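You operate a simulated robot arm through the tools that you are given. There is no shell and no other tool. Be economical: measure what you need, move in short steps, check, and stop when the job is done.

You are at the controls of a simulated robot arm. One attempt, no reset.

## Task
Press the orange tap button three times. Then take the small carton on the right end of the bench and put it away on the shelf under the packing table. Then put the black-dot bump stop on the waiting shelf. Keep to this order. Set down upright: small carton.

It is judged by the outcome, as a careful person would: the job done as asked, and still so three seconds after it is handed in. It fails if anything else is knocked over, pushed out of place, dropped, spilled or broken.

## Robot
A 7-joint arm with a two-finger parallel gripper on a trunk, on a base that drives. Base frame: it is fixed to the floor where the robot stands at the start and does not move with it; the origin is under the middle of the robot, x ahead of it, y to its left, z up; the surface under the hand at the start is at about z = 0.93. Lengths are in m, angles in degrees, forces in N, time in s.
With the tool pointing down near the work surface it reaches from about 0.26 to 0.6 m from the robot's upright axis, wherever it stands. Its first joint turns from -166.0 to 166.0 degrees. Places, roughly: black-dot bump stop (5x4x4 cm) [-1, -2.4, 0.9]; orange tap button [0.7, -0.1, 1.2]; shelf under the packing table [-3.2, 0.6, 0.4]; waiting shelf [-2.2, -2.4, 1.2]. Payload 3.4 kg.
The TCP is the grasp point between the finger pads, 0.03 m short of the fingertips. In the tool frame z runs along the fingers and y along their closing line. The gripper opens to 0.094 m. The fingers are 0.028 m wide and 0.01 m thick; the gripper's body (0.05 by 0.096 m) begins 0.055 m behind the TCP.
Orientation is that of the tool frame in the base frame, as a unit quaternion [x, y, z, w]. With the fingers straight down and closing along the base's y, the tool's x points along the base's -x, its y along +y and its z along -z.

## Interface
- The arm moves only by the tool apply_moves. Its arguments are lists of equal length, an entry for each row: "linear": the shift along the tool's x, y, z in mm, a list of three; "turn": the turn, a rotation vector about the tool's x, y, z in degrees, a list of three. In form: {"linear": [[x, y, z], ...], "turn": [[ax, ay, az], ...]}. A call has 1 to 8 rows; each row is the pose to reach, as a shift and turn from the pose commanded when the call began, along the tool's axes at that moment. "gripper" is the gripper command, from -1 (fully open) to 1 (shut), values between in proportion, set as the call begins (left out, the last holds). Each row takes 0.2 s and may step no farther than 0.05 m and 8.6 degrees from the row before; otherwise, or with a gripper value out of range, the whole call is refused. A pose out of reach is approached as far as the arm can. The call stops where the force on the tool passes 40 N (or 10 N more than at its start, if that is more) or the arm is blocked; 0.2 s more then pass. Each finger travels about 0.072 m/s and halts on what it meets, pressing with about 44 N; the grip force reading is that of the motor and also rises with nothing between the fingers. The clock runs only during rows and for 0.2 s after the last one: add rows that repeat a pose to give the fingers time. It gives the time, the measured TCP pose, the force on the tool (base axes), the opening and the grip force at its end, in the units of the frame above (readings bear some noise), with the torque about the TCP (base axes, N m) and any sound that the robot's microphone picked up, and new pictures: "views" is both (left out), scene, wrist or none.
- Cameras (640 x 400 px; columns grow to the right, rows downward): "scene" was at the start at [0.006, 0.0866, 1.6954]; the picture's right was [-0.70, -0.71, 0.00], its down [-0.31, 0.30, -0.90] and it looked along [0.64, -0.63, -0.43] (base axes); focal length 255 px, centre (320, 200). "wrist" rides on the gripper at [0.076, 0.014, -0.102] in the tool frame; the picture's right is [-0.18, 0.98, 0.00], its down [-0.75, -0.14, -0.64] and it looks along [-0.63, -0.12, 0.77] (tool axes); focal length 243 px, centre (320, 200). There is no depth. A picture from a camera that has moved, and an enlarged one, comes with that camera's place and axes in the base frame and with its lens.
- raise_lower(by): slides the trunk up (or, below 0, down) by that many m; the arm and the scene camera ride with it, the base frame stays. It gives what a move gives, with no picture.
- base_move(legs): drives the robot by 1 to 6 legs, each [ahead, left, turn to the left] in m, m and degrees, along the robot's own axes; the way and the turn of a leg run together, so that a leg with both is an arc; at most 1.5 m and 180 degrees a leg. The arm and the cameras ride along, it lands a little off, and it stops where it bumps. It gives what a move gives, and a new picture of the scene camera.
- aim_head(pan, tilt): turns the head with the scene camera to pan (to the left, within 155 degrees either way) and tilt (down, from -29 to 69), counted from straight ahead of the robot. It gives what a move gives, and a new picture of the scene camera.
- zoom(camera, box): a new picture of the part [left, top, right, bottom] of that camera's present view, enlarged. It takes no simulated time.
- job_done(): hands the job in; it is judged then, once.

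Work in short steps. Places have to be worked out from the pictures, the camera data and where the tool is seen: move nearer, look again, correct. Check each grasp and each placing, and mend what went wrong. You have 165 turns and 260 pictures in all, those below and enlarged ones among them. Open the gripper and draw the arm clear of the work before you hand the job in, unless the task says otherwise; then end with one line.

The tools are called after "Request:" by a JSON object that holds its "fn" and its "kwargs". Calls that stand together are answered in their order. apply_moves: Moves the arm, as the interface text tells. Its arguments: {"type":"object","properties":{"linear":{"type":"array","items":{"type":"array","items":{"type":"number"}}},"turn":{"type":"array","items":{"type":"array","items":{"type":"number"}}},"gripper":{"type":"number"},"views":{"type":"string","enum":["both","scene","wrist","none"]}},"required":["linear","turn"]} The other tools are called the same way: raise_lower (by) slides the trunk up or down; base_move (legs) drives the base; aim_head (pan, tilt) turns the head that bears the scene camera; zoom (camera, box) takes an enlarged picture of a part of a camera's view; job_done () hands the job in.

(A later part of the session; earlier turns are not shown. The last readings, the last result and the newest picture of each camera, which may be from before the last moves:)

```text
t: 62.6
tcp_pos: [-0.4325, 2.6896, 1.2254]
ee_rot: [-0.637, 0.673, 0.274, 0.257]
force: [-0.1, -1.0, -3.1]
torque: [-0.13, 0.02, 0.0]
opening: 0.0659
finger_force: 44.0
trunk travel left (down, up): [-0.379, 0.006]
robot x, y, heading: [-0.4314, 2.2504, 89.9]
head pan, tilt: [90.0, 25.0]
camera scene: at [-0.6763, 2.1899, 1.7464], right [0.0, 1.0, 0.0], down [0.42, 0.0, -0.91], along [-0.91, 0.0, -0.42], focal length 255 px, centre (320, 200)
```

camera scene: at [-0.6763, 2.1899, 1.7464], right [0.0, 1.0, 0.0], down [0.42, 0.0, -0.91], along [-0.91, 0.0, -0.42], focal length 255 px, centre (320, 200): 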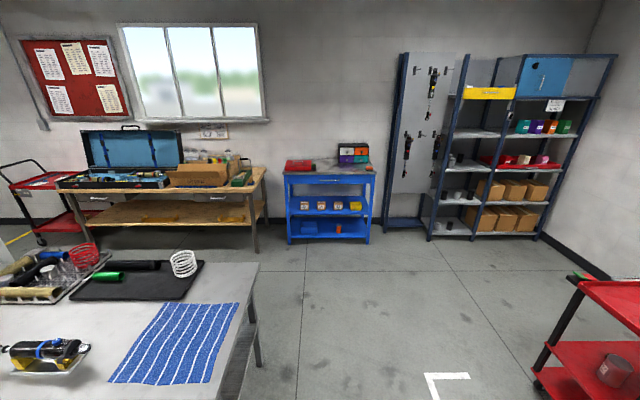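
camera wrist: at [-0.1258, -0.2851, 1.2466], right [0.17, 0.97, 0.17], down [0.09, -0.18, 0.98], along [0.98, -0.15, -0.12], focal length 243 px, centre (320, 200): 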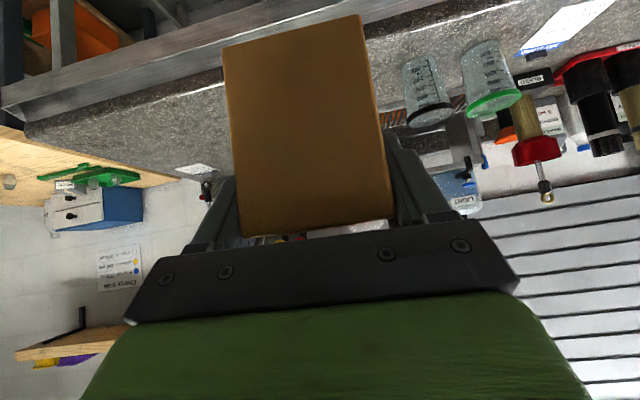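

Packing table front is at x≈−3.0, y from −0.2 to 1.5, shelf z≈0.37–0.4, top ≈0.95. I turn to face it, go forward to x≈−2.15 and look.

Request:
{"fn": "base_move", "kwargs": {"legs": [[0, 0, 90], [1.4, 0, 0], [0.3, 0, 0], [0, 1.3, 0]]}}

Request:
{"fn": "aim_head", "kwargs": {"pan": 0, "tilt": 40}}

```text
t: 81.3
tcp_pos: [-2.5125, 0.8522, 1.2257]
ee_rot: [0.927, 0.01, -0.374, 0.027]
force: [0.8, -0.3, -3.5]
torque: [0.03, -0.15, 0.01]
opening: 0.066
finger_force: 44.2
trunk travel left (down, up): [-0.379, 0.006]
robot x, y, heading: [-2.0703, 0.8828, -175.9]
head pan, tilt: [90.0, 25.0]
camera scene: at [-1.9955, 0.6447, 1.7464], right [-1.0, -0.07, 0.0], down [-0.03, 0.42, -0.91], along [0.07, -0.9, -0.42], focal length 255 px, centre (320, 200)
```

scene: 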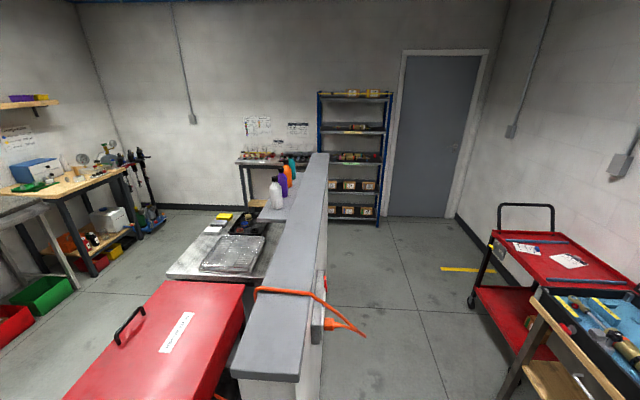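

```text
t: 83.0
tcp_pos: [-2.5128, 0.852, 1.2258]
ee_rot: [0.927, 0.01, -0.374, 0.026]
force: [-0.4, 0.7, -3.1]
torque: [-0.03, -0.13, -0.01]
opening: 0.066
finger_force: 44.4
trunk travel left (down, up): [-0.379, 0.006]
robot x, y, heading: [-2.0736, 0.8863, -176.1]
head pan, tilt: [0.0, 40.0]
camera scene: at [-2.087, 0.7306, 1.7231], right [-0.07, 1.0, 0.0], down [0.64, 0.05, -0.77], along [-0.76, -0.06, -0.64], focal length 255 px, centre (320, 200)
```

scene: 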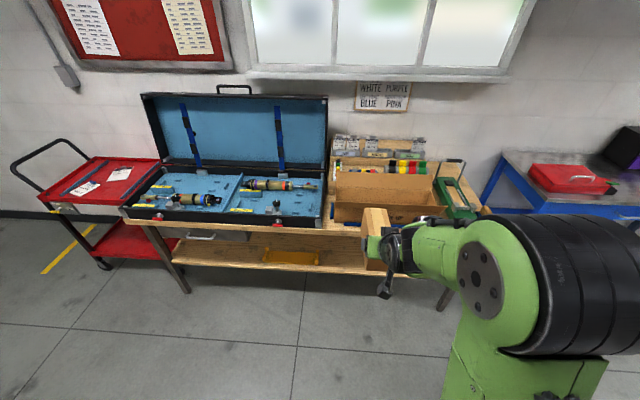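

Heading is ~4° off; I correct that and lower the trunk fully, keeping the carton in front of the table edge.

Request:
{"fn": "base_move", "kwargs": {"legs": [[0, 0, -4]]}}

Request:
{"fn": "raise_lower", "kwargs": {"by": -0.378}}

Request:
{"fn": "aim_head", "kwargs": {"pan": 15, "tilt": 40}}

```text
t: 83.9
tcp_pos: [-2.5141, 0.8831, 1.225]
ee_rot: [0.927, -0.024, -0.375, 0.013]
force: [-0.6, -0.2, -3.1]
torque: [-0.04, -0.11, 0.03]
opening: 0.0661
finger_force: 44.0
trunk travel left (down, up): [-0.379, 0.006]
robot x, y, heading: [-2.0722, 0.883, -179.9]
head pan, tilt: [0.0, 40.0]
camera scene: at [-2.0977, 0.732, 1.7231], right [0.0, 1.0, 0.0], down [0.64, 0.0, -0.77], along [-0.77, 0.0, -0.64], focal length 255 px, centre (320, 200)
```

scene: 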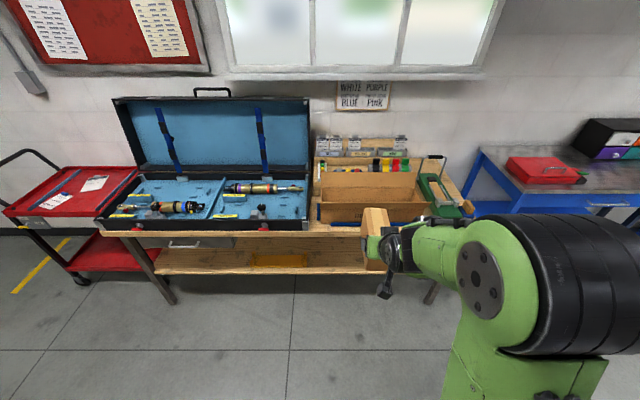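

```text
t: 87.5
tcp_pos: [-2.5143, 0.8824, 0.848]
ee_rot: [0.927, -0.023, -0.375, 0.013]
force: [0.3, 0.0, -3.5]
torque: [0.04, -0.12, 0.02]
opening: 0.066
finger_force: 43.8
trunk travel left (down, up): [-0.001, 0.384]
robot x, y, heading: [-2.0709, 0.8884, -179.8]
head pan, tilt: [0.0, 40.0]
```

```text
t: 88.3
tcp_pos: [-2.5138, 0.8841, 0.8485]
ee_rot: [0.927, -0.023, -0.374, 0.013]
force: [-0.1, -0.5, -3.2]
torque: [0.0, -0.14, 0.04]
opening: 0.0659
finger_force: 44.3
trunk travel left (down, up): [-0.001, 0.384]
robot x, y, heading: [-2.0705, 0.884, -180.0]
head pan, tilt: [15.0, 40.0]
camera scene: at [-2.0947, 0.7102, 1.3457], right [-0.26, 0.97, 0.0], down [0.62, 0.17, -0.77], along [-0.74, -0.2, -0.64], focal length 255 px, centre (320, 200)
```

scene: 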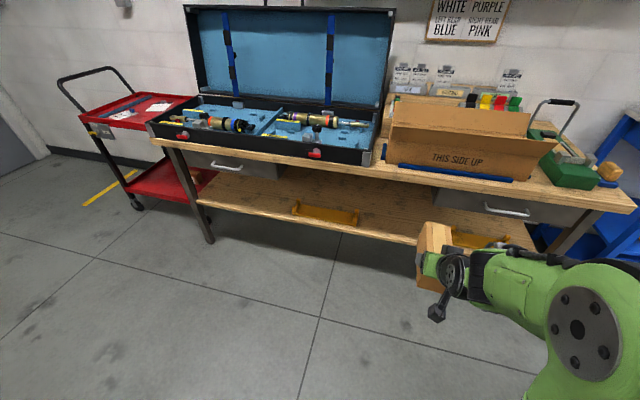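

Shelf top z≈0.375, front edge x≈−2.96; the clear middle between the yellow brackets is y≈0.66–1.12, with no drawers above it. I lower the carton in front of the table while extending a bit.

Request:
{"fn": "apply_moves", "kwargs": {"linear": [[20, -1, 43], [40, -3, 85], [61, -4, 128], [81, -5, 171], [102, -7, 214], [122, -8, 256], [143, -10, 299], [163, -11, 342]], "turn": [[0, 0, 0], [0, 0, 0], [0, 0, 0], [0, 0, 0], [0, 0, 0], [0, 0, 0], [0, 0, 0], [0, 0, 0]], "views": "both"}}

```text
t: 90.1
tcp_pos: [-2.6354, 0.8823, 0.4894]
ee_rot: [0.927, -0.023, -0.375, 0.013]
force: [-0.6, -0.4, -3.4]
torque: [0.0, -0.14, 0.01]
opening: 0.066
finger_force: 43.8
trunk travel left (down, up): [-0.001, 0.384]
robot x, y, heading: [-2.0739, 0.8853, -180.1]
head pan, tilt: [15.0, 40.0]
camera scene: at [-2.095, 0.7101, 1.3457], right [-0.26, 0.97, 0.0], down [0.62, 0.17, -0.77], along [-0.74, -0.2, -0.64], focal length 255 px, centre (320, 200)
camera wrist: at [-2.5103, 0.865, 0.5103], right [-0.16, -0.97, 0.17], down [-0.09, 0.19, 0.98], along [-0.98, 0.15, -0.12], focal length 243 px, centre (320, 200)
```

scene: 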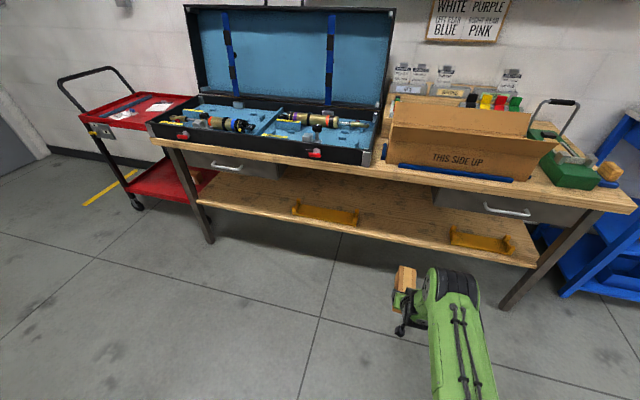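
wrist: 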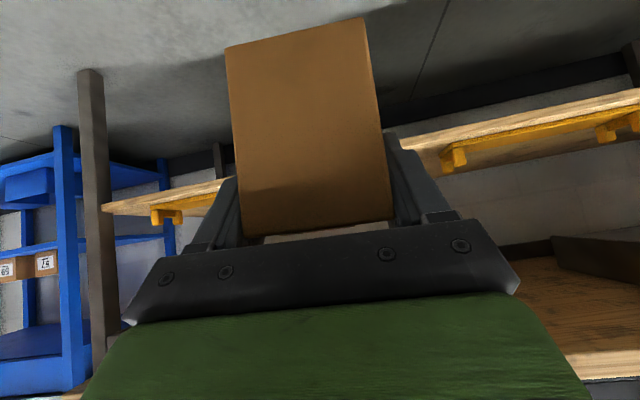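

The carton bottom clears the shelf by ~5 cm and is centred in the gap. I drive forward 0.3 m and check.

Request:
{"fn": "base_move", "kwargs": {"legs": [[0.3, 0, 0]]}}

Request:
{"fn": "apply_moves", "kwargs": {"linear": [[0, 0, 0]], "turn": [[0, 0, 0]], "views": "wrist"}}

```text
t: 92.2
tcp_pos: [-2.9408, 0.887, 0.4898]
ee_rot: [0.927, -0.025, -0.374, 0.012]
force: [-0.3, -0.5, -3.9]
torque: [0.0, -0.18, 0.03]
opening: 0.0664
finger_force: 43.8
trunk travel left (down, up): [-0.001, 0.384]
robot x, y, heading: [-2.3783, 0.8816, 180.0]
head pan, tilt: [15.0, 40.0]
camera scene: at [-2.4019, 0.7108, 1.3457], right [-0.25, 0.97, 0.0], down [0.62, 0.16, -0.77], along [-0.74, -0.19, -0.64], focal length 255 px, centre (320, 200)
```

scene: 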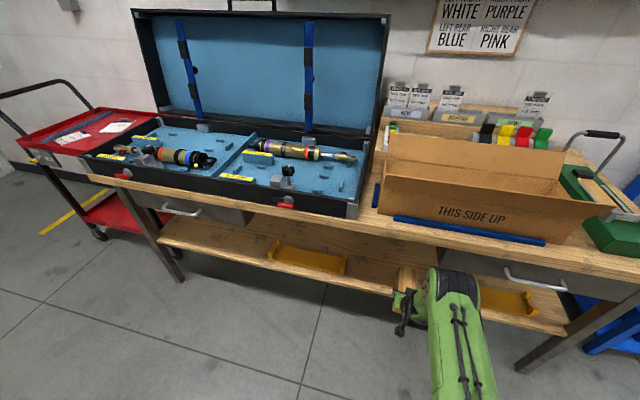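

```text
t: 92.5
tcp_pos: [-2.9405, 0.8865, 0.4902]
ee_rot: [0.927, -0.026, -0.374, 0.011]
force: [0.0, 0.0, -2.6]
torque: [0.02, -0.15, 0.03]
opening: 0.066
finger_force: 44.7
trunk travel left (down, up): [-0.001, 0.384]
robot x, y, heading: [-2.3787, 0.8876, 179.7]
head pan, tilt: [15.0, 40.0]
camera wrist: at [-2.8154, 0.8683, 0.5105], right [-0.17, -0.97, 0.17], down [-0.09, 0.19, 0.98], along [-0.98, 0.15, -0.12], focal length 243 px, centre (320, 200)
```

wrist: 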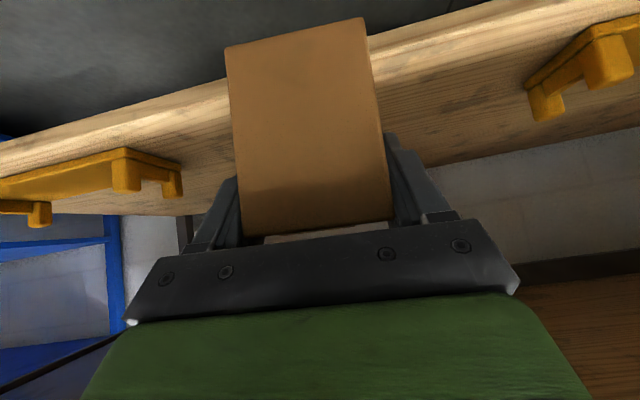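

I zoom to fix the shelf's front edge and height before going further in.

Request:
{"fn": "zoom", "kwargs": {"camera": "wrist", "box": [340, 0, 640, 190]}}

Request:
{"fn": "zoom", "kwargs": {"camera": "scene", "box": [240, 200, 580, 380]}}

```text
2.11 times, centred on (490, 95) of wrist
camera zoom: at [-2.8154, 0.8683, 0.5105], right [-0.17, -0.97, 0.17], down [-0.09, 0.19, 0.98], along [-0.98, 0.15, -0.12], focal length 511 px, centre (-38, 421)
```

zoom: 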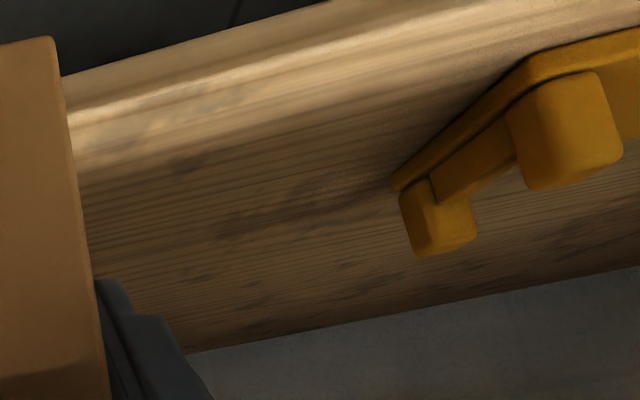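

```text
1.88 times, centred on (410, 290) of scene
camera zoom: at [-2.4016, 0.7108, 1.3457], right [-0.25, 0.97, 0.0], down [0.62, 0.16, -0.77], along [-0.74, -0.19, -0.64], focal length 480 px, centre (151, 31)
```

zoom: 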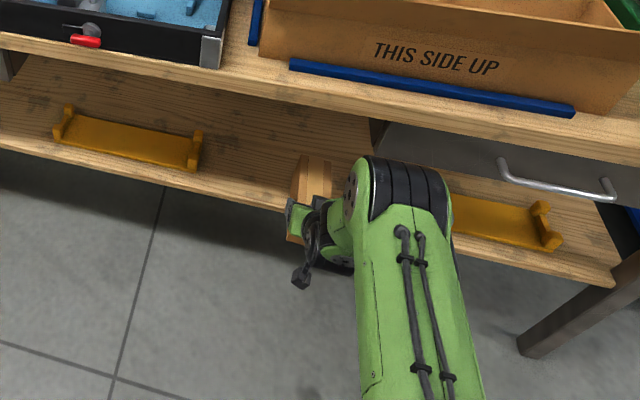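

Front edge x≈−3.03, shelf top z≈0.36. I drive another 0.17 m so the whole carton is over the shelf.

Request:
{"fn": "base_move", "kwargs": {"legs": [[0.17, 0, 0]]}}

Request:
{"fn": "apply_moves", "kwargs": {"linear": [[0, 0, 0]], "turn": [[0, 0, 0]], "views": "wrist"}}

```text
t: 94.0
tcp_pos: [-3.0821, 0.8857, 0.4793]
ee_rot: [0.932, -0.026, -0.36, 0.011]
force: [0.0, -0.5, -4.1]
torque: [-0.02, -0.16, -0.02]
opening: 0.066
finger_force: 43.6
trunk travel left (down, up): [-0.001, 0.384]
robot x, y, heading: [-2.5294, 0.8857, 179.9]
head pan, tilt: [15.0, 40.0]
stopped in leg 1: the robot was blocked; the commanded pose is now the measured one
camera scene: at [-2.5523, 0.7112, 1.3457], right [-0.26, 0.97, 0.0], down [0.62, 0.16, -0.77], along [-0.74, -0.2, -0.64], focal length 255 px, centre (320, 200)
```

scene: 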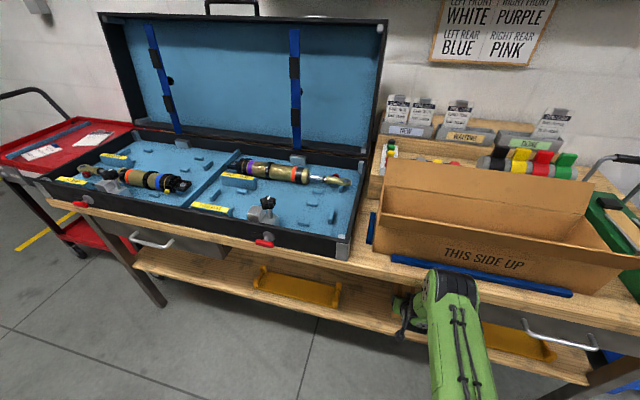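

```text
t: 94.4
tcp_pos: [-3.0823, 0.8857, 0.4782]
ee_rot: [0.933, -0.025, -0.36, 0.012]
force: [-0.3, -0.1, -2.9]
torque: [0.01, -0.16, -0.02]
opening: 0.066
finger_force: 43.6
trunk travel left (down, up): [-0.001, 0.384]
robot x, y, heading: [-2.5336, 0.8884, 179.8]
head pan, tilt: [15.0, 40.0]
camera wrist: at [-2.9571, 0.868, 0.5043], right [-0.17, -0.97, 0.16], down [-0.12, 0.19, 0.98], along [-0.98, 0.15, -0.15], focal length 243 px, centre (320, 200)
```

wrist: 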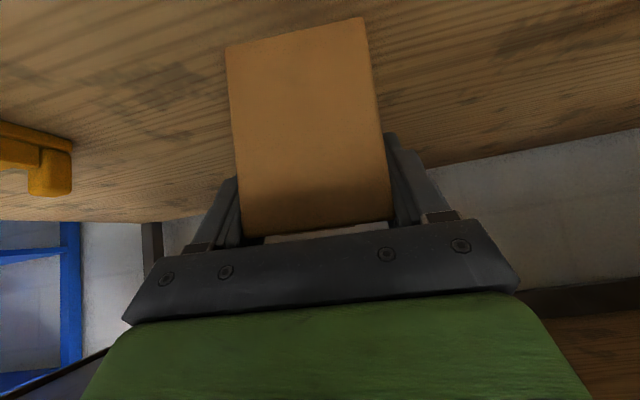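

Blocked: part of the wrist/forearm probably touched the tabletop edge, though the carton is already over the shelf. I back off 3 cm and look at where the contact was.

Request:
{"fn": "base_move", "kwargs": {"legs": [[-0.03, 0, 0]]}}

Request:
{"fn": "zoom", "kwargs": {"camera": "scene", "box": [340, 220, 580, 400]}}

```text
t: 95.2
tcp_pos: [-3.0554, 0.8861, 0.4808]
ee_rot: [0.932, -0.024, -0.361, 0.013]
force: [0.6, -0.2, -3.5]
torque: [0.01, -0.14, -0.03]
opening: 0.0662
finger_force: 43.9
trunk travel left (down, up): [-0.001, 0.384]
robot x, y, heading: [-2.5064, 0.8863, 179.9]
head pan, tilt: [15.0, 40.0]
camera scene: at [-2.5261, 0.7112, 1.3457], right [-0.26, 0.97, 0.0], down [0.62, 0.16, -0.77], along [-0.74, -0.2, -0.64], focal length 255 px, centre (320, 200)
```

scene: 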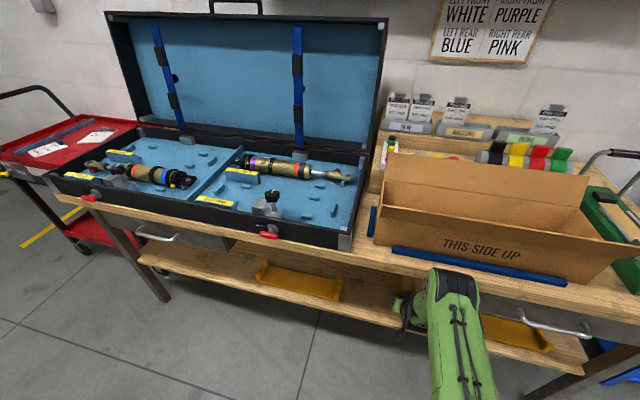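

```text
2.22 times, centred on (460, 310) of scene
camera zoom: at [-2.5261, 0.7112, 1.3457], right [-0.26, 0.97, 0.0], down [0.62, 0.16, -0.77], along [-0.74, -0.2, -0.64], focal length 567 px, centre (9, -44)
```

zoom: 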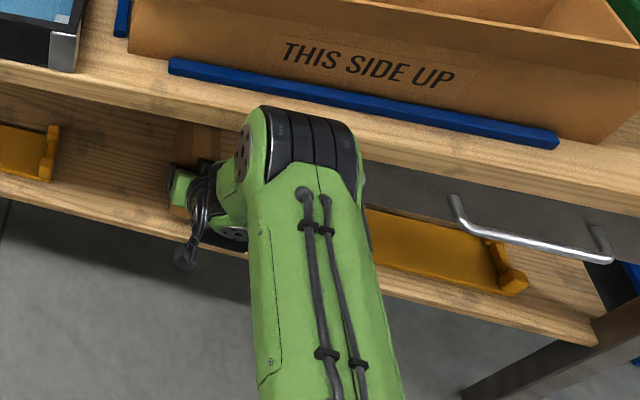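

The black wrist joint is what meets the table edge. I level the carton (1.8° tilt fix) and lower until it is just above the shelf; then the joint sits lower and I can try pushing in a bit more.

Request:
{"fn": "apply_moves", "kwargs": {"linear": [[7, 0, 8], [15, -1, 17], [23, -1, 25], [29, -2, 31]], "turn": [[0, -0.9, 0], [0, -1.8, 0], [0, -1.8, 0], [0, -1.8, 0]], "views": "both"}}

```text
t: 96.4
tcp_pos: [-3.0592, 0.8861, 0.4445]
ee_rot: [0.923, -0.025, -0.384, 0.011]
force: [5.5, -1.3, 20.4]
torque: [0.54, -1.21, -0.19]
opening: 0.066
finger_force: 44.1
trunk travel left (down, up): [-0.001, 0.384]
robot x, y, heading: [-2.5048, 0.8853, 179.5]
head pan, tilt: [15.0, 40.0]
stopped in row 4: the force on the tool passed its limit at 41 N (the readings are from after the stop); the commanded pose is now the measured one
camera scene: at [-2.5235, 0.711, 1.3458], right [-0.26, 0.97, 0.0], down [0.62, 0.16, -0.77], along [-0.74, -0.2, -0.64], focal length 255 px, centre (320, 200)
camera wrist: at [-2.9327, 0.8677, 0.4628], right [-0.17, -0.97, 0.17], down [-0.07, 0.18, 0.98], along [-0.98, 0.15, -0.1], focal length 243 px, centre (320, 200)
```

scene: 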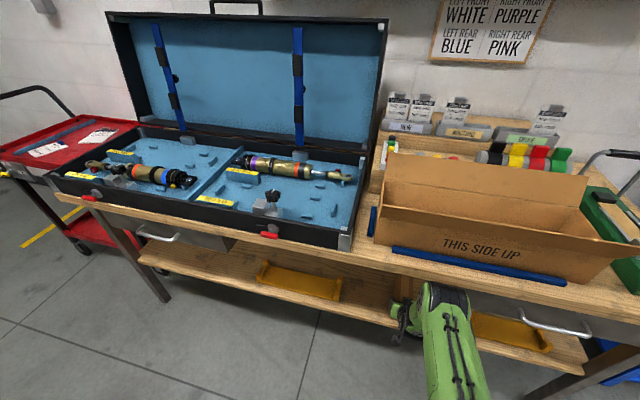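
wrist: 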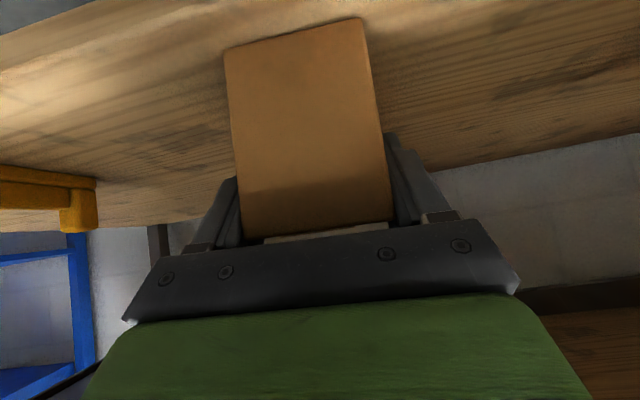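

The carton now rests on the shelf (contact at bottom z≈0.38), with its near edge ~3–4 cm inside the front edge. I level the last degree to relax the force.

Request:
{"fn": "apply_moves", "kwargs": {"linear": [[-1, 0, -1], [-1, 0, -1]], "turn": [[0, 0.9, 0], [0, 0.9, 0]], "views": "none"}}

```text
t: 97.0
tcp_pos: [-3.0583, 0.8856, 0.4457]
ee_rot: [0.926, -0.025, -0.377, 0.012]
force: [-4.7, 0.5, 7.1]
torque: [0.42, 1.46, 0.03]
opening: 0.0663
finger_force: 44.3
trunk travel left (down, up): [-0.001, 0.384]
robot x, y, heading: [-2.5019, 0.8874, 179.9]
head pan, tilt: [15.0, 40.0]
```

Torque flipped sign, so level is about halfway; small correction, then open gently.

Request:
{"fn": "apply_moves", "kwargs": {"linear": [[0, 0, 0], [0, 0, 0]], "turn": [[0, -0.4, 0], [0, -0.4, 0]], "views": "none"}}

Request:
{"fn": "apply_moves", "kwargs": {"linear": [[0, 0, 0], [0, 0, 0], [0, 0, 0], [0, 0, 0]], "turn": [[0, 0, 0], [0, 0, 0], [0, 0, 0], [0, 0, 0]], "gripper": -1, "views": "wrist"}}

```text
t: 97.6
tcp_pos: [-3.0574, 0.8867, 0.4437]
ee_rot: [0.925, -0.025, -0.379, 0.012]
force: [-5.0, 0.4, 13.8]
torque: [0.49, -0.39, 0.17]
opening: 0.066
finger_force: 44.4
trunk travel left (down, up): [-0.001, 0.384]
robot x, y, heading: [-2.5037, 0.8864, 180.0]
head pan, tilt: [15.0, 40.0]
```

```text
t: 98.6
tcp_pos: [-3.0578, 0.8866, 0.4447]
ee_rot: [0.926, -0.025, -0.377, 0.012]
force: [-0.1, 0.8, -0.1]
torque: [0.01, 0.0, 0.01]
opening: 0.0942
finger_force: 0.1
trunk travel left (down, up): [-0.001, 0.384]
robot x, y, heading: [-2.5069, 0.888, 179.8]
head pan, tilt: [15.0, 40.0]
camera wrist: at [-2.9322, 0.8681, 0.4634], right [-0.17, -0.97, 0.17], down [-0.08, 0.19, 0.98], along [-0.98, 0.15, -0.11], focal length 243 px, centre (320, 200)
```

wrist: 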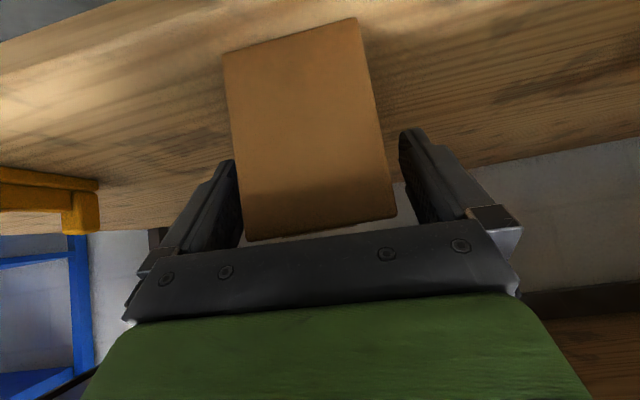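

Released, standing flat. I withdraw straight back by driving the base in reverse.

Request:
{"fn": "base_move", "kwargs": {"legs": [[-0.3, 0, 0]]}}

Request:
{"fn": "apply_moves", "kwargs": {"linear": [[0, 0, 0]], "turn": [[0, 0, 0]], "views": "wrist"}}

Request:
{"fn": "zoom", "kwargs": {"camera": "scene", "box": [240, 160, 560, 360]}}

```text
t: 100.7
tcp_pos: [-2.7606, 0.886, 0.4433]
ee_rot: [0.925, -0.026, -0.378, 0.012]
force: [-0.1, 0.1, -0.7]
torque: [-0.01, 0.02, 0.0]
opening: 0.0941
finger_force: 0.0
trunk travel left (down, up): [-0.001, 0.384]
robot x, y, heading: [-2.2065, 0.8861, 179.7]
head pan, tilt: [15.0, 40.0]
camera scene: at [-2.2286, 0.71, 1.3457], right [-0.25, 0.97, 0.0], down [0.62, 0.16, -0.77], along [-0.74, -0.19, -0.64], focal length 255 px, centre (320, 200)
```

scene: 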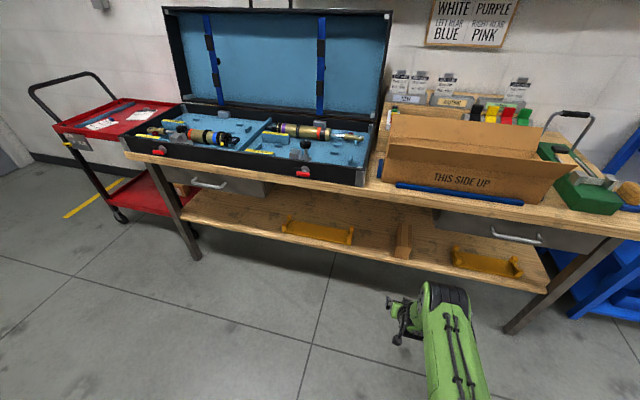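

```text
t: 101.1
tcp_pos: [-2.7607, 0.8864, 0.4441]
ee_rot: [0.925, -0.026, -0.378, 0.012]
force: [0.1, 0.2, -0.3]
torque: [0.0, -0.02, 0.0]
opening: 0.094
finger_force: 0.2
trunk travel left (down, up): [-0.001, 0.384]
robot x, y, heading: [-2.2071, 0.8864, 179.7]
head pan, tilt: [15.0, 40.0]
camera wrist: at [-2.6347, 0.8679, 0.4634], right [-0.17, -0.97, 0.17], down [-0.08, 0.19, 0.98], along [-0.98, 0.15, -0.11], focal length 243 px, centre (320, 200)
```

wrist: 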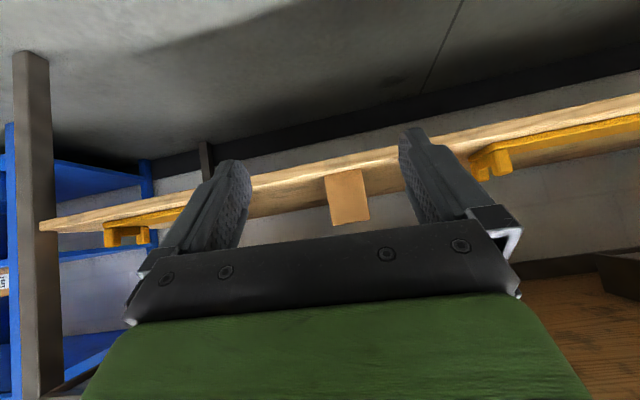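

```text
2.00 times, centred on (400, 260) of scene
camera zoom: at [-2.2288, 0.71, 1.3457], right [-0.25, 0.97, 0.0], down [0.62, 0.16, -0.77], along [-0.74, -0.19, -0.64], focal length 510 px, centre (160, 80)
```

zoom: 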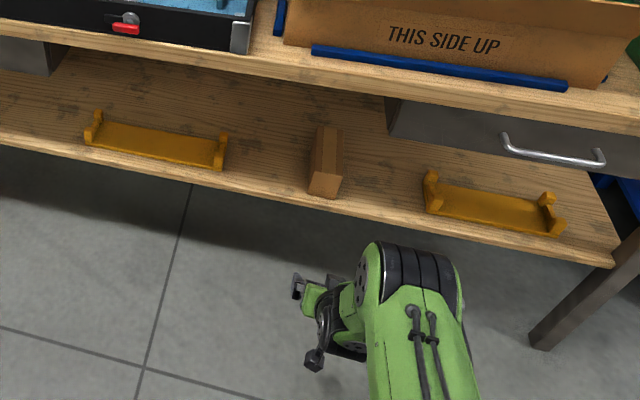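

The carton stands upright, fully on the shelf, with nothing else moved. I raise the arm clear and the trunk back up.

Request:
{"fn": "apply_moves", "kwargs": {"linear": [[-22, 1, -41], [-44, 3, -82], [-66, 4, -123], [-88, 6, -164], [-111, 7, -205], [-133, 9, -246], [-155, 10, -287], [-177, 12, -328]], "turn": [[0, 0, 0], [0, 0, 0], [0, 0, 0], [0, 0, 0], [0, 0, 0], [0, 0, 0], [0, 0, 0], [0, 0, 0]], "views": "none"}}

Request:
{"fn": "raise_lower", "kwargs": {"by": 0.35}}

Request:
{"fn": "base_move", "kwargs": {"legs": [[0.05, 0, 0], [0, -1.35, 0]]}}

```text
t: 102.9
tcp_pos: [-2.6549, 0.8853, 0.8029]
ee_rot: [0.925, -0.025, -0.378, 0.012]
force: [-0.2, -0.2, -0.4]
torque: [-0.03, -0.02, 0.0]
opening: 0.0945
finger_force: 0.1
trunk travel left (down, up): [-0.001, 0.384]
robot x, y, heading: [-2.2025, 0.8826, 179.9]
head pan, tilt: [15.0, 40.0]
```

```text
t: 106.3
tcp_pos: [-2.6565, 0.8856, 1.1513]
ee_rot: [0.926, -0.027, -0.378, 0.011]
force: [0.5, -0.2, 0.2]
torque: [-0.02, 0.01, -0.04]
opening: 0.0939
finger_force: 0.1
trunk travel left (down, up): [-0.351, 0.034]
robot x, y, heading: [-2.207, 0.8868, 179.6]
head pan, tilt: [15.0, 40.0]
```

```text
t: 113.6
tcp_pos: [-2.6915, 2.2545, 1.1517]
ee_rot: [0.925, -0.032, -0.378, 0.009]
force: [0.5, 1.0, 0.3]
torque: [0.01, 0.02, -0.03]
opening: 0.0938
finger_force: 0.1
trunk travel left (down, up): [-0.351, 0.034]
robot x, y, heading: [-2.2389, 2.2488, 179.1]
head pan, tilt: [15.0, 40.0]
camera scene: at [-2.266, 2.0743, 1.6956], right [-0.24, 0.97, 0.0], down [0.62, 0.15, -0.77], along [-0.74, -0.18, -0.64], focal length 255 px, centre (320, 200)
```

scene: 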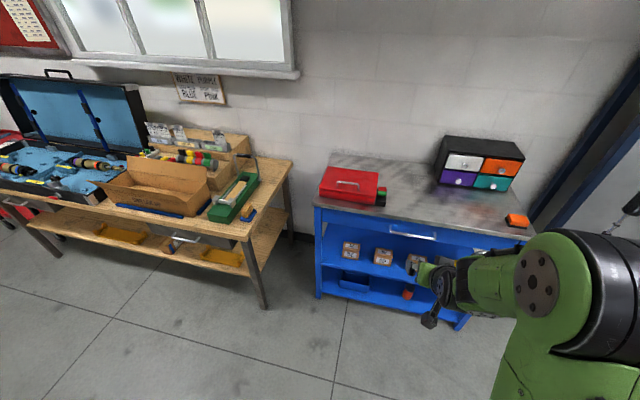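

I retrace: back up along the same lane, turn to face −y, and look down the corridor.

Request:
{"fn": "base_move", "kwargs": {"legs": [[-1.4, 0, 0], [-0.4, 0, 0], [0, 0, 90.9]]}}

Request:
{"fn": "aim_head", "kwargs": {"pan": -20, "tilt": 30}}

```text
t: 126.6
tcp_pos: [-0.4335, 1.7705, 1.1511]
ee_rot: [0.677, 0.631, -0.261, 0.274]
force: [0.0, -0.5, 0.1]
torque: [-0.01, 0.01, -0.01]
opening: 0.0937
finger_force: 0.2
trunk travel left (down, up): [-0.351, 0.034]
robot x, y, heading: [-0.4255, 2.2208, -91.2]
head pan, tilt: [15.0, 40.0]
camera scene: at [-0.2531, 2.1939, 1.6956], right [-0.97, -0.24, 0.0], down [-0.16, 0.62, -0.77], along [0.18, -0.74, -0.64], focal length 255 px, centre (320, 200)
```

scene: 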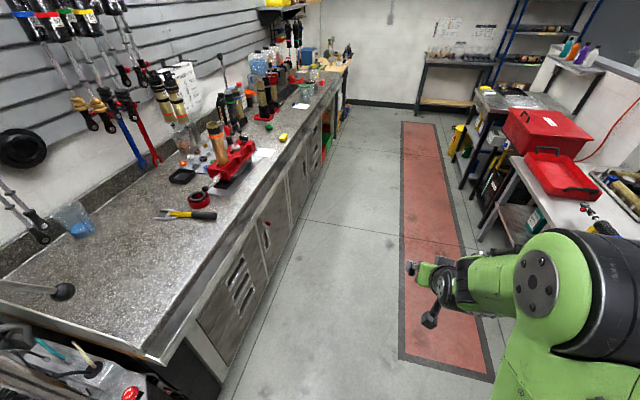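

```text
t: 127.6
tcp_pos: [-0.4339, 1.7697, 1.1504]
ee_rot: [0.676, 0.632, -0.261, 0.275]
force: [0.5, 0.0, 0.4]
torque: [0.04, 0.0, -0.01]
opening: 0.0938
finger_force: 0.0
trunk travel left (down, up): [-0.351, 0.034]
robot x, y, heading: [-0.4284, 2.218, -91.1]
head pan, tilt: [-20.0, 30.0]
camera scene: at [-0.306, 2.1919, 1.7109], right [-0.93, 0.36, 0.0], down [0.18, 0.47, -0.87], along [-0.31, -0.81, -0.5], focal length 255 px, centre (320, 200)
```

scene: 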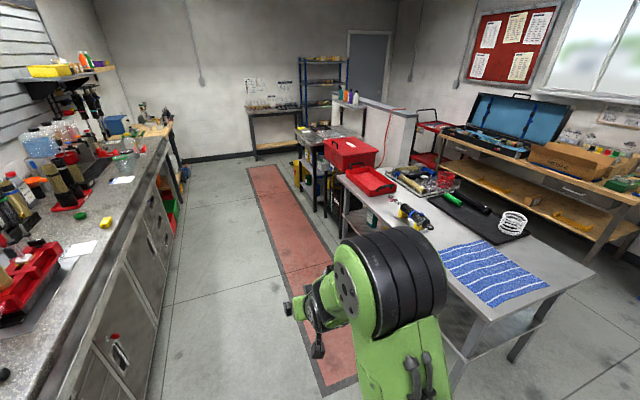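

The corridor is clear. I drive down it about 3.1 m.

Request:
{"fn": "base_move", "kwargs": {"legs": [[1.4, 0, 1.1], [1.4, 0, 0], [0.4, 0, 0]]}}

Request:
{"fn": "aim_head", "kwargs": {"pan": -20, "tilt": 25}}

```text
t: 143.3
tcp_pos: [-0.5171, -1.4463, 1.1508]
ee_rot: [0.683, 0.625, -0.264, 0.271]
force: [-0.6, 0.2, -0.3]
torque: [0.0, 0.01, -0.02]
opening: 0.0941
finger_force: 0.1
trunk travel left (down, up): [-0.351, 0.034]
robot x, y, heading: [-0.4989, -0.992, -92.2]
head pan, tilt: [-20.0, 30.0]
camera scene: at [-0.3802, -1.027, 1.7109], right [-0.93, 0.38, 0.0], down [0.19, 0.46, -0.87], along [-0.33, -0.8, -0.5], focal length 255 px, centre (320, 200)
```

scene: 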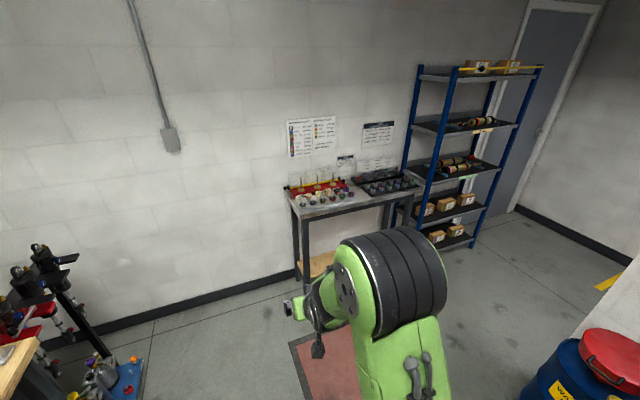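

```text
t: 144.0
tcp_pos: [-0.5163, -1.4458, 1.1509]
ee_rot: [0.684, 0.624, -0.263, 0.271]
force: [0.0, -0.6, -0.7]
torque: [-0.01, 0.04, 0.0]
opening: 0.0943
finger_force: 0.1
trunk travel left (down, up): [-0.351, 0.034]
robot x, y, heading: [-0.5006, -0.9962, -92.5]
head pan, tilt: [-20.0, 25.0]
camera scene: at [-0.3808, -1.028, 1.7188], right [-0.93, 0.38, 0.0], down [0.16, 0.39, -0.91], along [-0.34, -0.84, -0.42], focal length 255 px, centre (320, 200)
```

scene: 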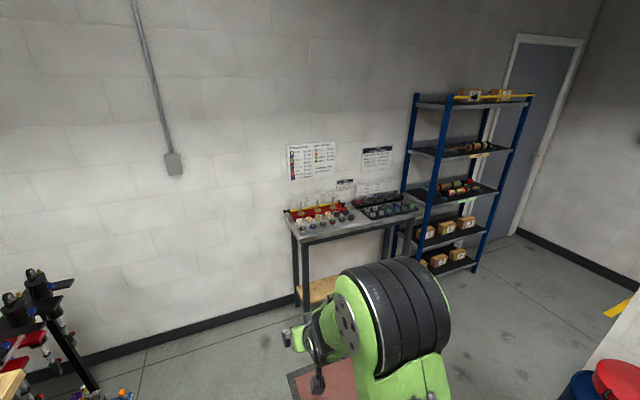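

I zoom in on the parts table, the notices and the rack shelves.

Request:
{"fn": "zoom", "kwargs": {"camera": "scene", "box": [280, 135, 430, 245]}}

Request:
{"fn": "zoom", "kwargs": {"camera": "scene", "box": [395, 80, 545, 280]}}

```text
3.64 times, centred on (355, 190) of scene
camera zoom: at [-0.3808, -1.028, 1.7188], right [-0.93, 0.38, 0.0], down [0.16, 0.39, -0.91], along [-0.34, -0.84, -0.42], focal length 928 px, centre (193, 236)
```

zoom: 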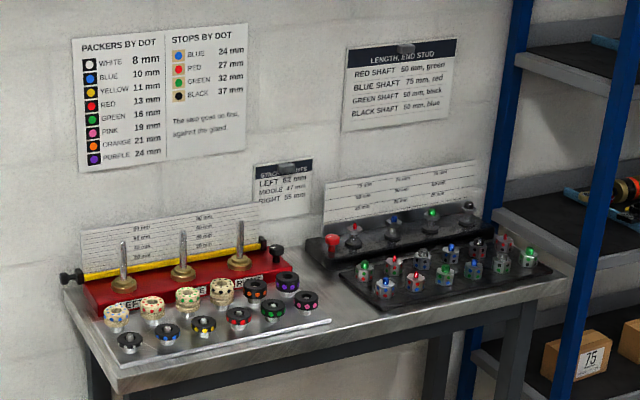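

```text
2.00 times, centred on (470, 180) of scene
camera zoom: at [-0.3808, -1.028, 1.7188], right [-0.93, 0.38, 0.0], down [0.16, 0.39, -0.91], along [-0.34, -0.84, -0.42], focal length 510 px, centre (20, 240)
```

zoom: 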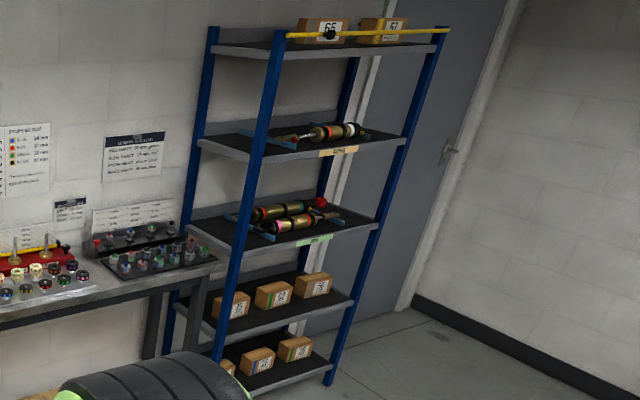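

The cream rings are the bump stops; the black-dot one (tallest, 37 mm) should be the right-most of the cream row. I drive closer: 0.6 m ahead and 0.45 m right.

Request:
{"fn": "base_move", "kwargs": {"legs": [[0.55, -0.45, 2.4]]}}

Request:
{"fn": "aim_head", "kwargs": {"pan": 0, "tilt": 40}}

```text
t: 147.9
tcp_pos: [-0.9474, -1.9927, 1.151]
ee_rot: [0.666, 0.644, -0.255, 0.278]
force: [0.4, -0.1, -0.5]
torque: [0.0, 0.01, -0.01]
opening: 0.0938
finger_force: 0.1
trunk travel left (down, up): [-0.351, 0.034]
robot x, y, heading: [-0.9552, -1.5411, -89.0]
head pan, tilt: [-20.0, 25.0]
camera scene: at [-0.8355, -1.5682, 1.7189], right [-0.95, 0.32, 0.0], down [0.14, 0.4, -0.91], along [-0.29, -0.86, -0.42], focal length 255 px, centre (320, 200)
```

scene: 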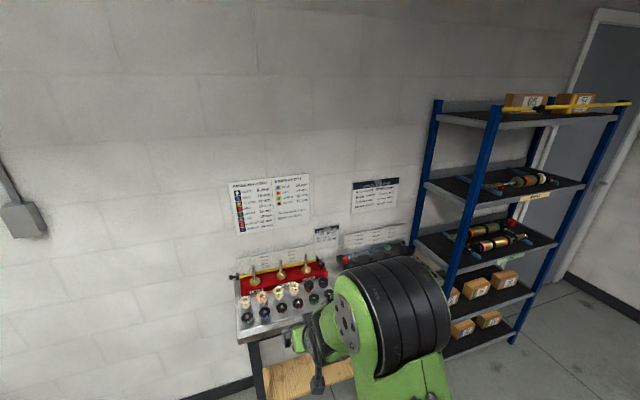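

```text
t: 148.7
tcp_pos: [-0.9468, -1.9925, 1.1516]
ee_rot: [0.666, 0.643, -0.257, 0.278]
force: [-0.8, 0.1, 0.2]
torque: [0.0, 0.02, -0.03]
opening: 0.0939
finger_force: 0.1
trunk travel left (down, up): [-0.351, 0.034]
robot x, y, heading: [-0.9546, -1.5404, -88.9]
head pan, tilt: [0.0, 40.0]
camera scene: at [-0.8037, -1.5656, 1.6956], right [-1.0, -0.02, 0.0], down [-0.01, 0.64, -0.77], along [0.01, -0.77, -0.64], focal length 255 px, centre (320, 200)
```

scene: 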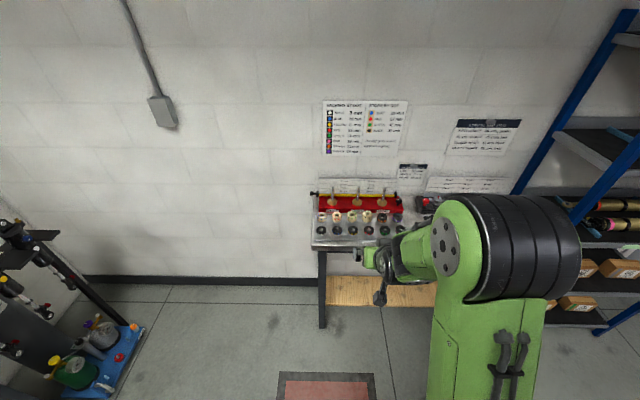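

Request:
{"fn": "zoom", "kwargs": {"camera": "scene", "box": [300, 165, 460, 265]}}

Request:
{"fn": "zoom", "kwargs": {"camera": "scene", "box": [310, 190, 410, 250]}}

```text
4.00 times, centred on (380, 215) of scene
camera zoom: at [-0.8037, -1.5656, 1.6956], right [-1.0, -0.02, 0.0], down [-0.01, 0.64, -0.77], along [0.01, -0.77, -0.64], focal length 1020 px, centre (80, 140)
```

zoom: 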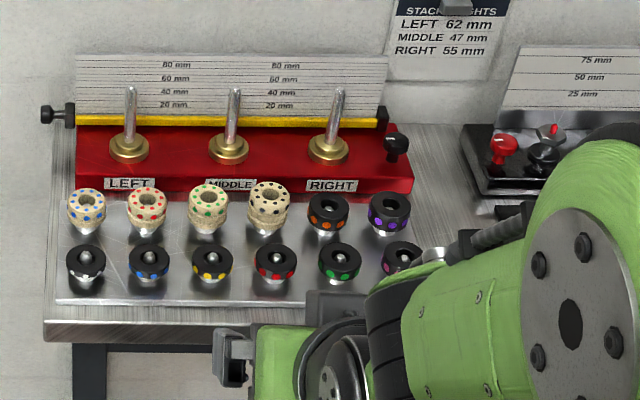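

```text
6.40 times, centred on (360, 220) of scene
camera zoom: at [-0.8037, -1.5656, 1.6956], right [-1.0, -0.02, 0.0], down [-0.01, 0.64, -0.77], along [0.01, -0.77, -0.64], focal length 1632 px, centre (64, 72)
```

zoom: 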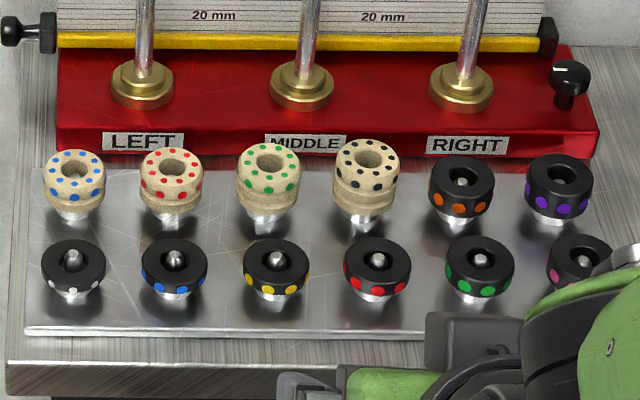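

The black-dot stop is the fourth cream ring, at about (−0.985, −2.35), top z≈0.97, neighbours ~64 mm apart. I keep the 45° tilt (needed at the shelf), narrow the fingers to ~60 mm so they fit between the columns, and move to a pre-grasp for a wrist view.

Request:
{"fn": "apply_moves", "kwargs": {"linear": [[-42, -12, 15], [-84, -24, 40], [-110, -34, 80], [-122, -38, 125], [-126, -38, 165], [-126, -38, 185]], "turn": [[0.84, 0, 0.86], [0.84, 0, 0.86], [0.84, 0, 0.86], [0.84, 0, 0.86], [0.84, 0, 0.86], [0.84, 0, 0.86]], "gripper": -0.27, "views": "both"}}

Request:
{"fn": "zoom", "kwargs": {"camera": "wrist", "box": [200, 0, 460, 160]}}

```text
refused: row 2 steps farther than a row can; nothing moved
```

```text
2.46 times, centred on (330, 80) of wrist
camera zoom: at [-0.9311, -1.8668, 1.1716], right [0.97, -0.15, 0.17], down [-0.18, -0.09, 0.98], along [-0.13, -0.99, -0.11], focal length 597 px, centre (295, 495)
```

zoom: 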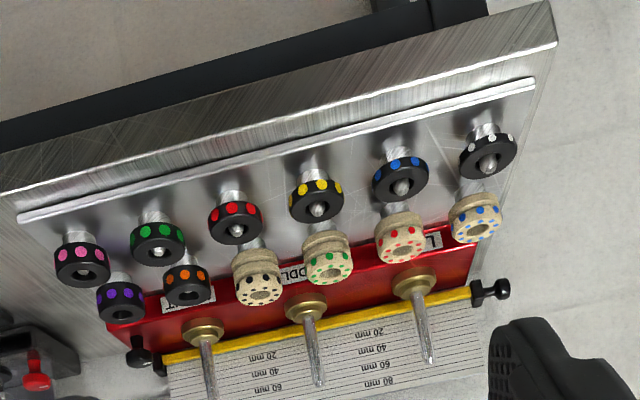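

The two views agree: stop top at about (−1.000, −2.407, 0.917). That's beyond reach from here, so I drive 0.36 m closer with the hand held high.

Request:
{"fn": "base_move", "kwargs": {"legs": [[0.36, -0.045, -1.1]]}}

Request:
{"fn": "apply_moves", "kwargs": {"linear": [[0, 0, 0], [0, 0, 0]], "turn": [[0, 0, 0], [0, 0, 0]], "gripper": -0.234, "views": "wrist"}}

```text
t: 151.0
tcp_pos: [-0.9961, -2.3541, 1.1517]
ee_rot: [0.671, 0.638, -0.258, 0.276]
force: [0.6, 0.3, 0.4]
torque: [0.01, -0.01, 0.02]
opening: 0.0942
finger_force: 0.1
trunk travel left (down, up): [-0.351, 0.034]
robot x, y, heading: [-0.9985, -1.9032, -89.7]
head pan, tilt: [0.0, 40.0]
camera scene: at [-0.8463, -1.9289, 1.6956], right [-1.0, 0.0, 0.0], down [0.0, 0.64, -0.77], along [0.0, -0.77, -0.64], focal length 255 px, centre (320, 200)
```

scene: 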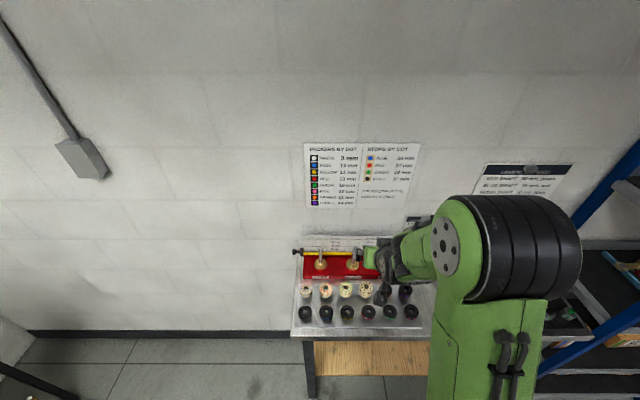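

```text
t: 151.6
tcp_pos: [-0.9953, -2.3547, 1.1508]
ee_rot: [0.67, 0.639, -0.258, 0.277]
force: [-0.5, 0.8, -0.6]
torque: [-0.01, -0.01, -0.03]
opening: 0.058
finger_force: 0.0
trunk travel left (down, up): [-0.351, 0.034]
robot x, y, heading: [-0.9982, -1.9038, -89.8]
head pan, tilt: [0.0, 40.0]
camera wrist: at [-0.9783, -2.2277, 1.1714], right [0.97, -0.16, 0.17], down [-0.18, -0.08, 0.98], along [-0.14, -0.98, -0.11], focal length 243 px, centre (320, 200)
```

wrist: 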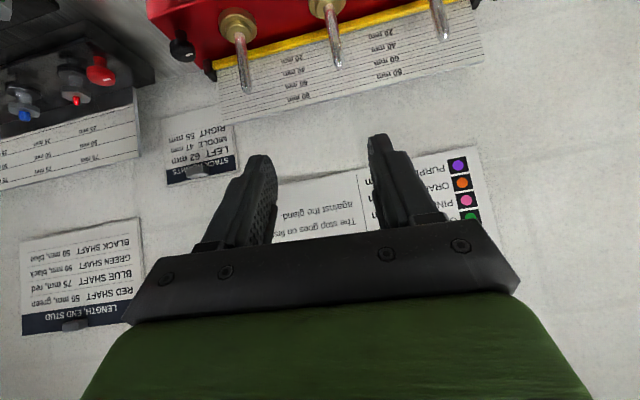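

I refine the stop's position from this nearer viewpoint.

Request:
{"fn": "zoom", "kwargs": {"camera": "scene", "box": [290, 240, 430, 340]}}

```text
4.00 times, centred on (360, 290) of scene
camera zoom: at [-0.8462, -1.9287, 1.6956], right [-1.0, 0.0, 0.0], down [0.0, 0.64, -0.77], along [0.0, -0.77, -0.64], focal length 1020 px, centre (160, -160)
```

zoom: 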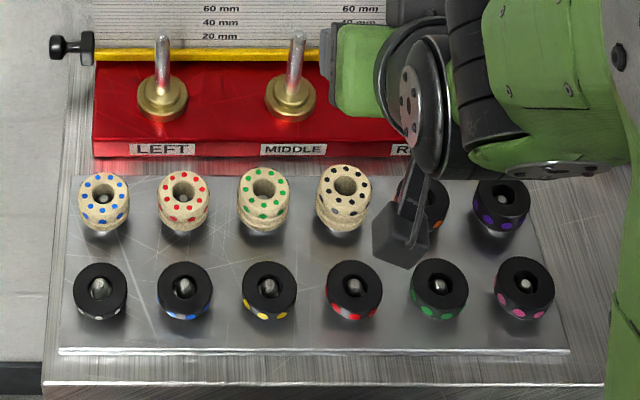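

Refined: top centre (−1.001, −2.400, 0.920). I go to the pre-grasp 12 cm back along the tool axis.

Request:
{"fn": "apply_moves", "kwargs": {"linear": [[40, -4, 20], [80, -8, 40], [110, -11, 62], [134, -13, 82]], "turn": [[0, 0, 0], [0, 0, 0], [0, 0, 0], [0, 0, 0]], "views": "wrist"}}

Request:
{"fn": "zoom", "kwargs": {"camera": "wrist", "box": [180, 0, 460, 175]}}

```text
t: 152.6
tcp_pos: [-1.0021, -2.3139, 0.9983]
ee_rot: [0.67, 0.639, -0.258, 0.277]
force: [-0.5, -0.1, -0.2]
torque: [0.01, 0.01, -0.01]
opening: 0.058
finger_force: 0.1
trunk travel left (down, up): [-0.351, 0.034]
robot x, y, heading: [-0.9991, -1.9035, -89.7]
head pan, tilt: [0.0, 40.0]
camera wrist: at [-0.9848, -2.1882, 1.0176], right [0.97, -0.16, 0.17], down [-0.18, -0.08, 0.98], along [-0.14, -0.98, -0.11], focal length 243 px, centre (320, 200)
```

wrist: 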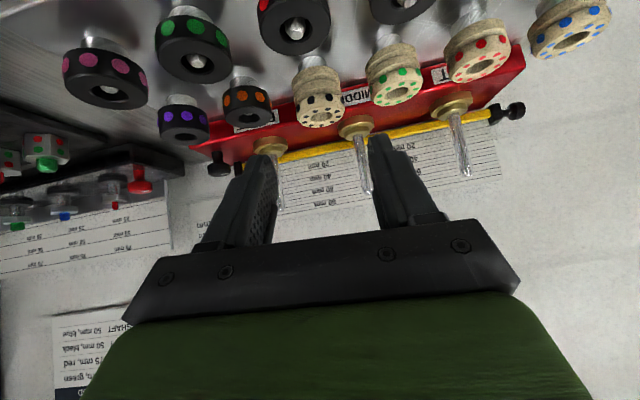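

```text
2.29 times, centred on (320, 88) of wrist
camera zoom: at [-0.9848, -2.1882, 1.0176], right [0.97, -0.16, 0.17], down [-0.18, -0.08, 0.98], along [-0.14, -0.98, -0.11], focal length 555 px, centre (320, 457)
```

zoom: 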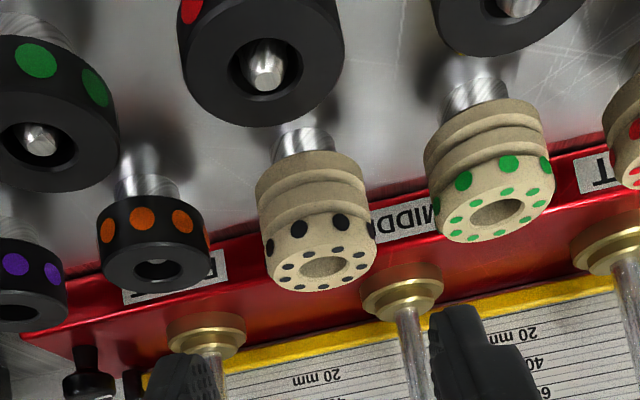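

The wrist ray confirms (−1.002, −2.40, 0.919). I slide in along the tool axis, fingers passing either side of the stop.

Request:
{"fn": "apply_moves", "kwargs": {"linear": [[0, 0, 40], [0, 0, 75], [0, 0, 95], [0, 0, 108], [0, 0, 116]], "turn": [[0, 0, 0], [0, 0, 0], [0, 0, 0], [0, 0, 0], [0, 0, 0]], "views": "both"}}

Request:
{"fn": "zoom", "kwargs": {"camera": "wrist", "box": [180, 0, 460, 220]}}

```text
t: 153.8
tcp_pos: [-0.9997, -2.3949, 0.9153]
ee_rot: [0.67, 0.639, -0.258, 0.276]
force: [-0.3, -0.2, 0.4]
torque: [-0.02, 0.02, 0.02]
opening: 0.0579
finger_force: 0.0
trunk travel left (down, up): [-0.351, 0.034]
robot x, y, heading: [-0.9992, -1.9013, -89.7]
head pan, tilt: [0.0, 40.0]
camera scene: at [-0.8462, -1.9284, 1.6956], right [-1.0, 0.0, 0.0], down [0.0, 0.64, -0.77], along [0.0, -0.77, -0.64], focal length 255 px, centre (320, 200)
camera wrist: at [-0.9826, -2.2699, 0.9351], right [0.97, -0.16, 0.17], down [-0.18, -0.08, 0.98], along [-0.14, -0.98, -0.11], focal length 243 px, centre (320, 200)
```

scene: 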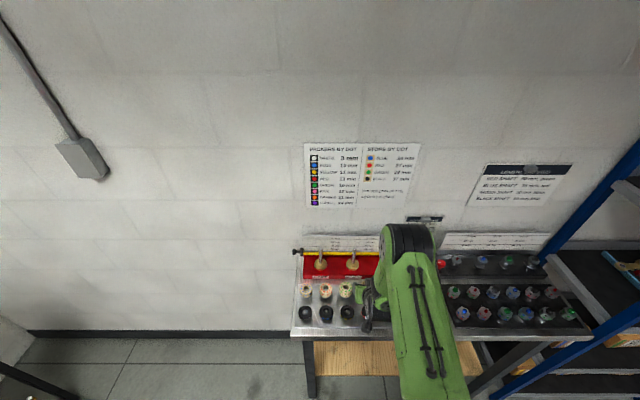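
wrist: 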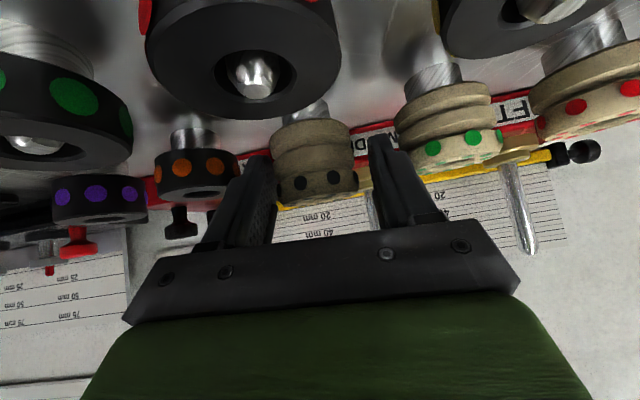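

```text
1.82 times, centred on (320, 110) of wrist
camera zoom: at [-0.9826, -2.2699, 0.9351], right [0.97, -0.16, 0.17], down [-0.18, -0.08, 0.98], along [-0.14, -0.98, -0.11], focal length 441 px, centre (320, 364)
```

zoom: 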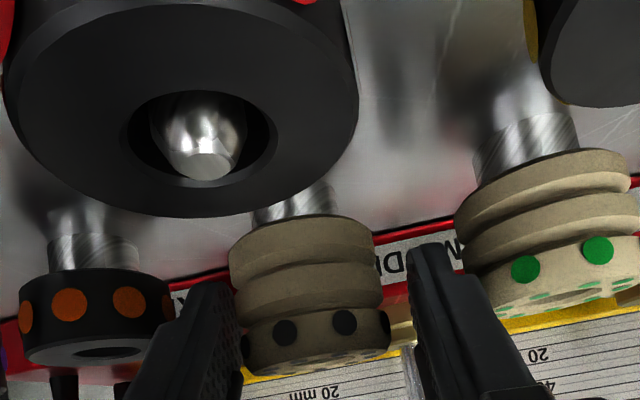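

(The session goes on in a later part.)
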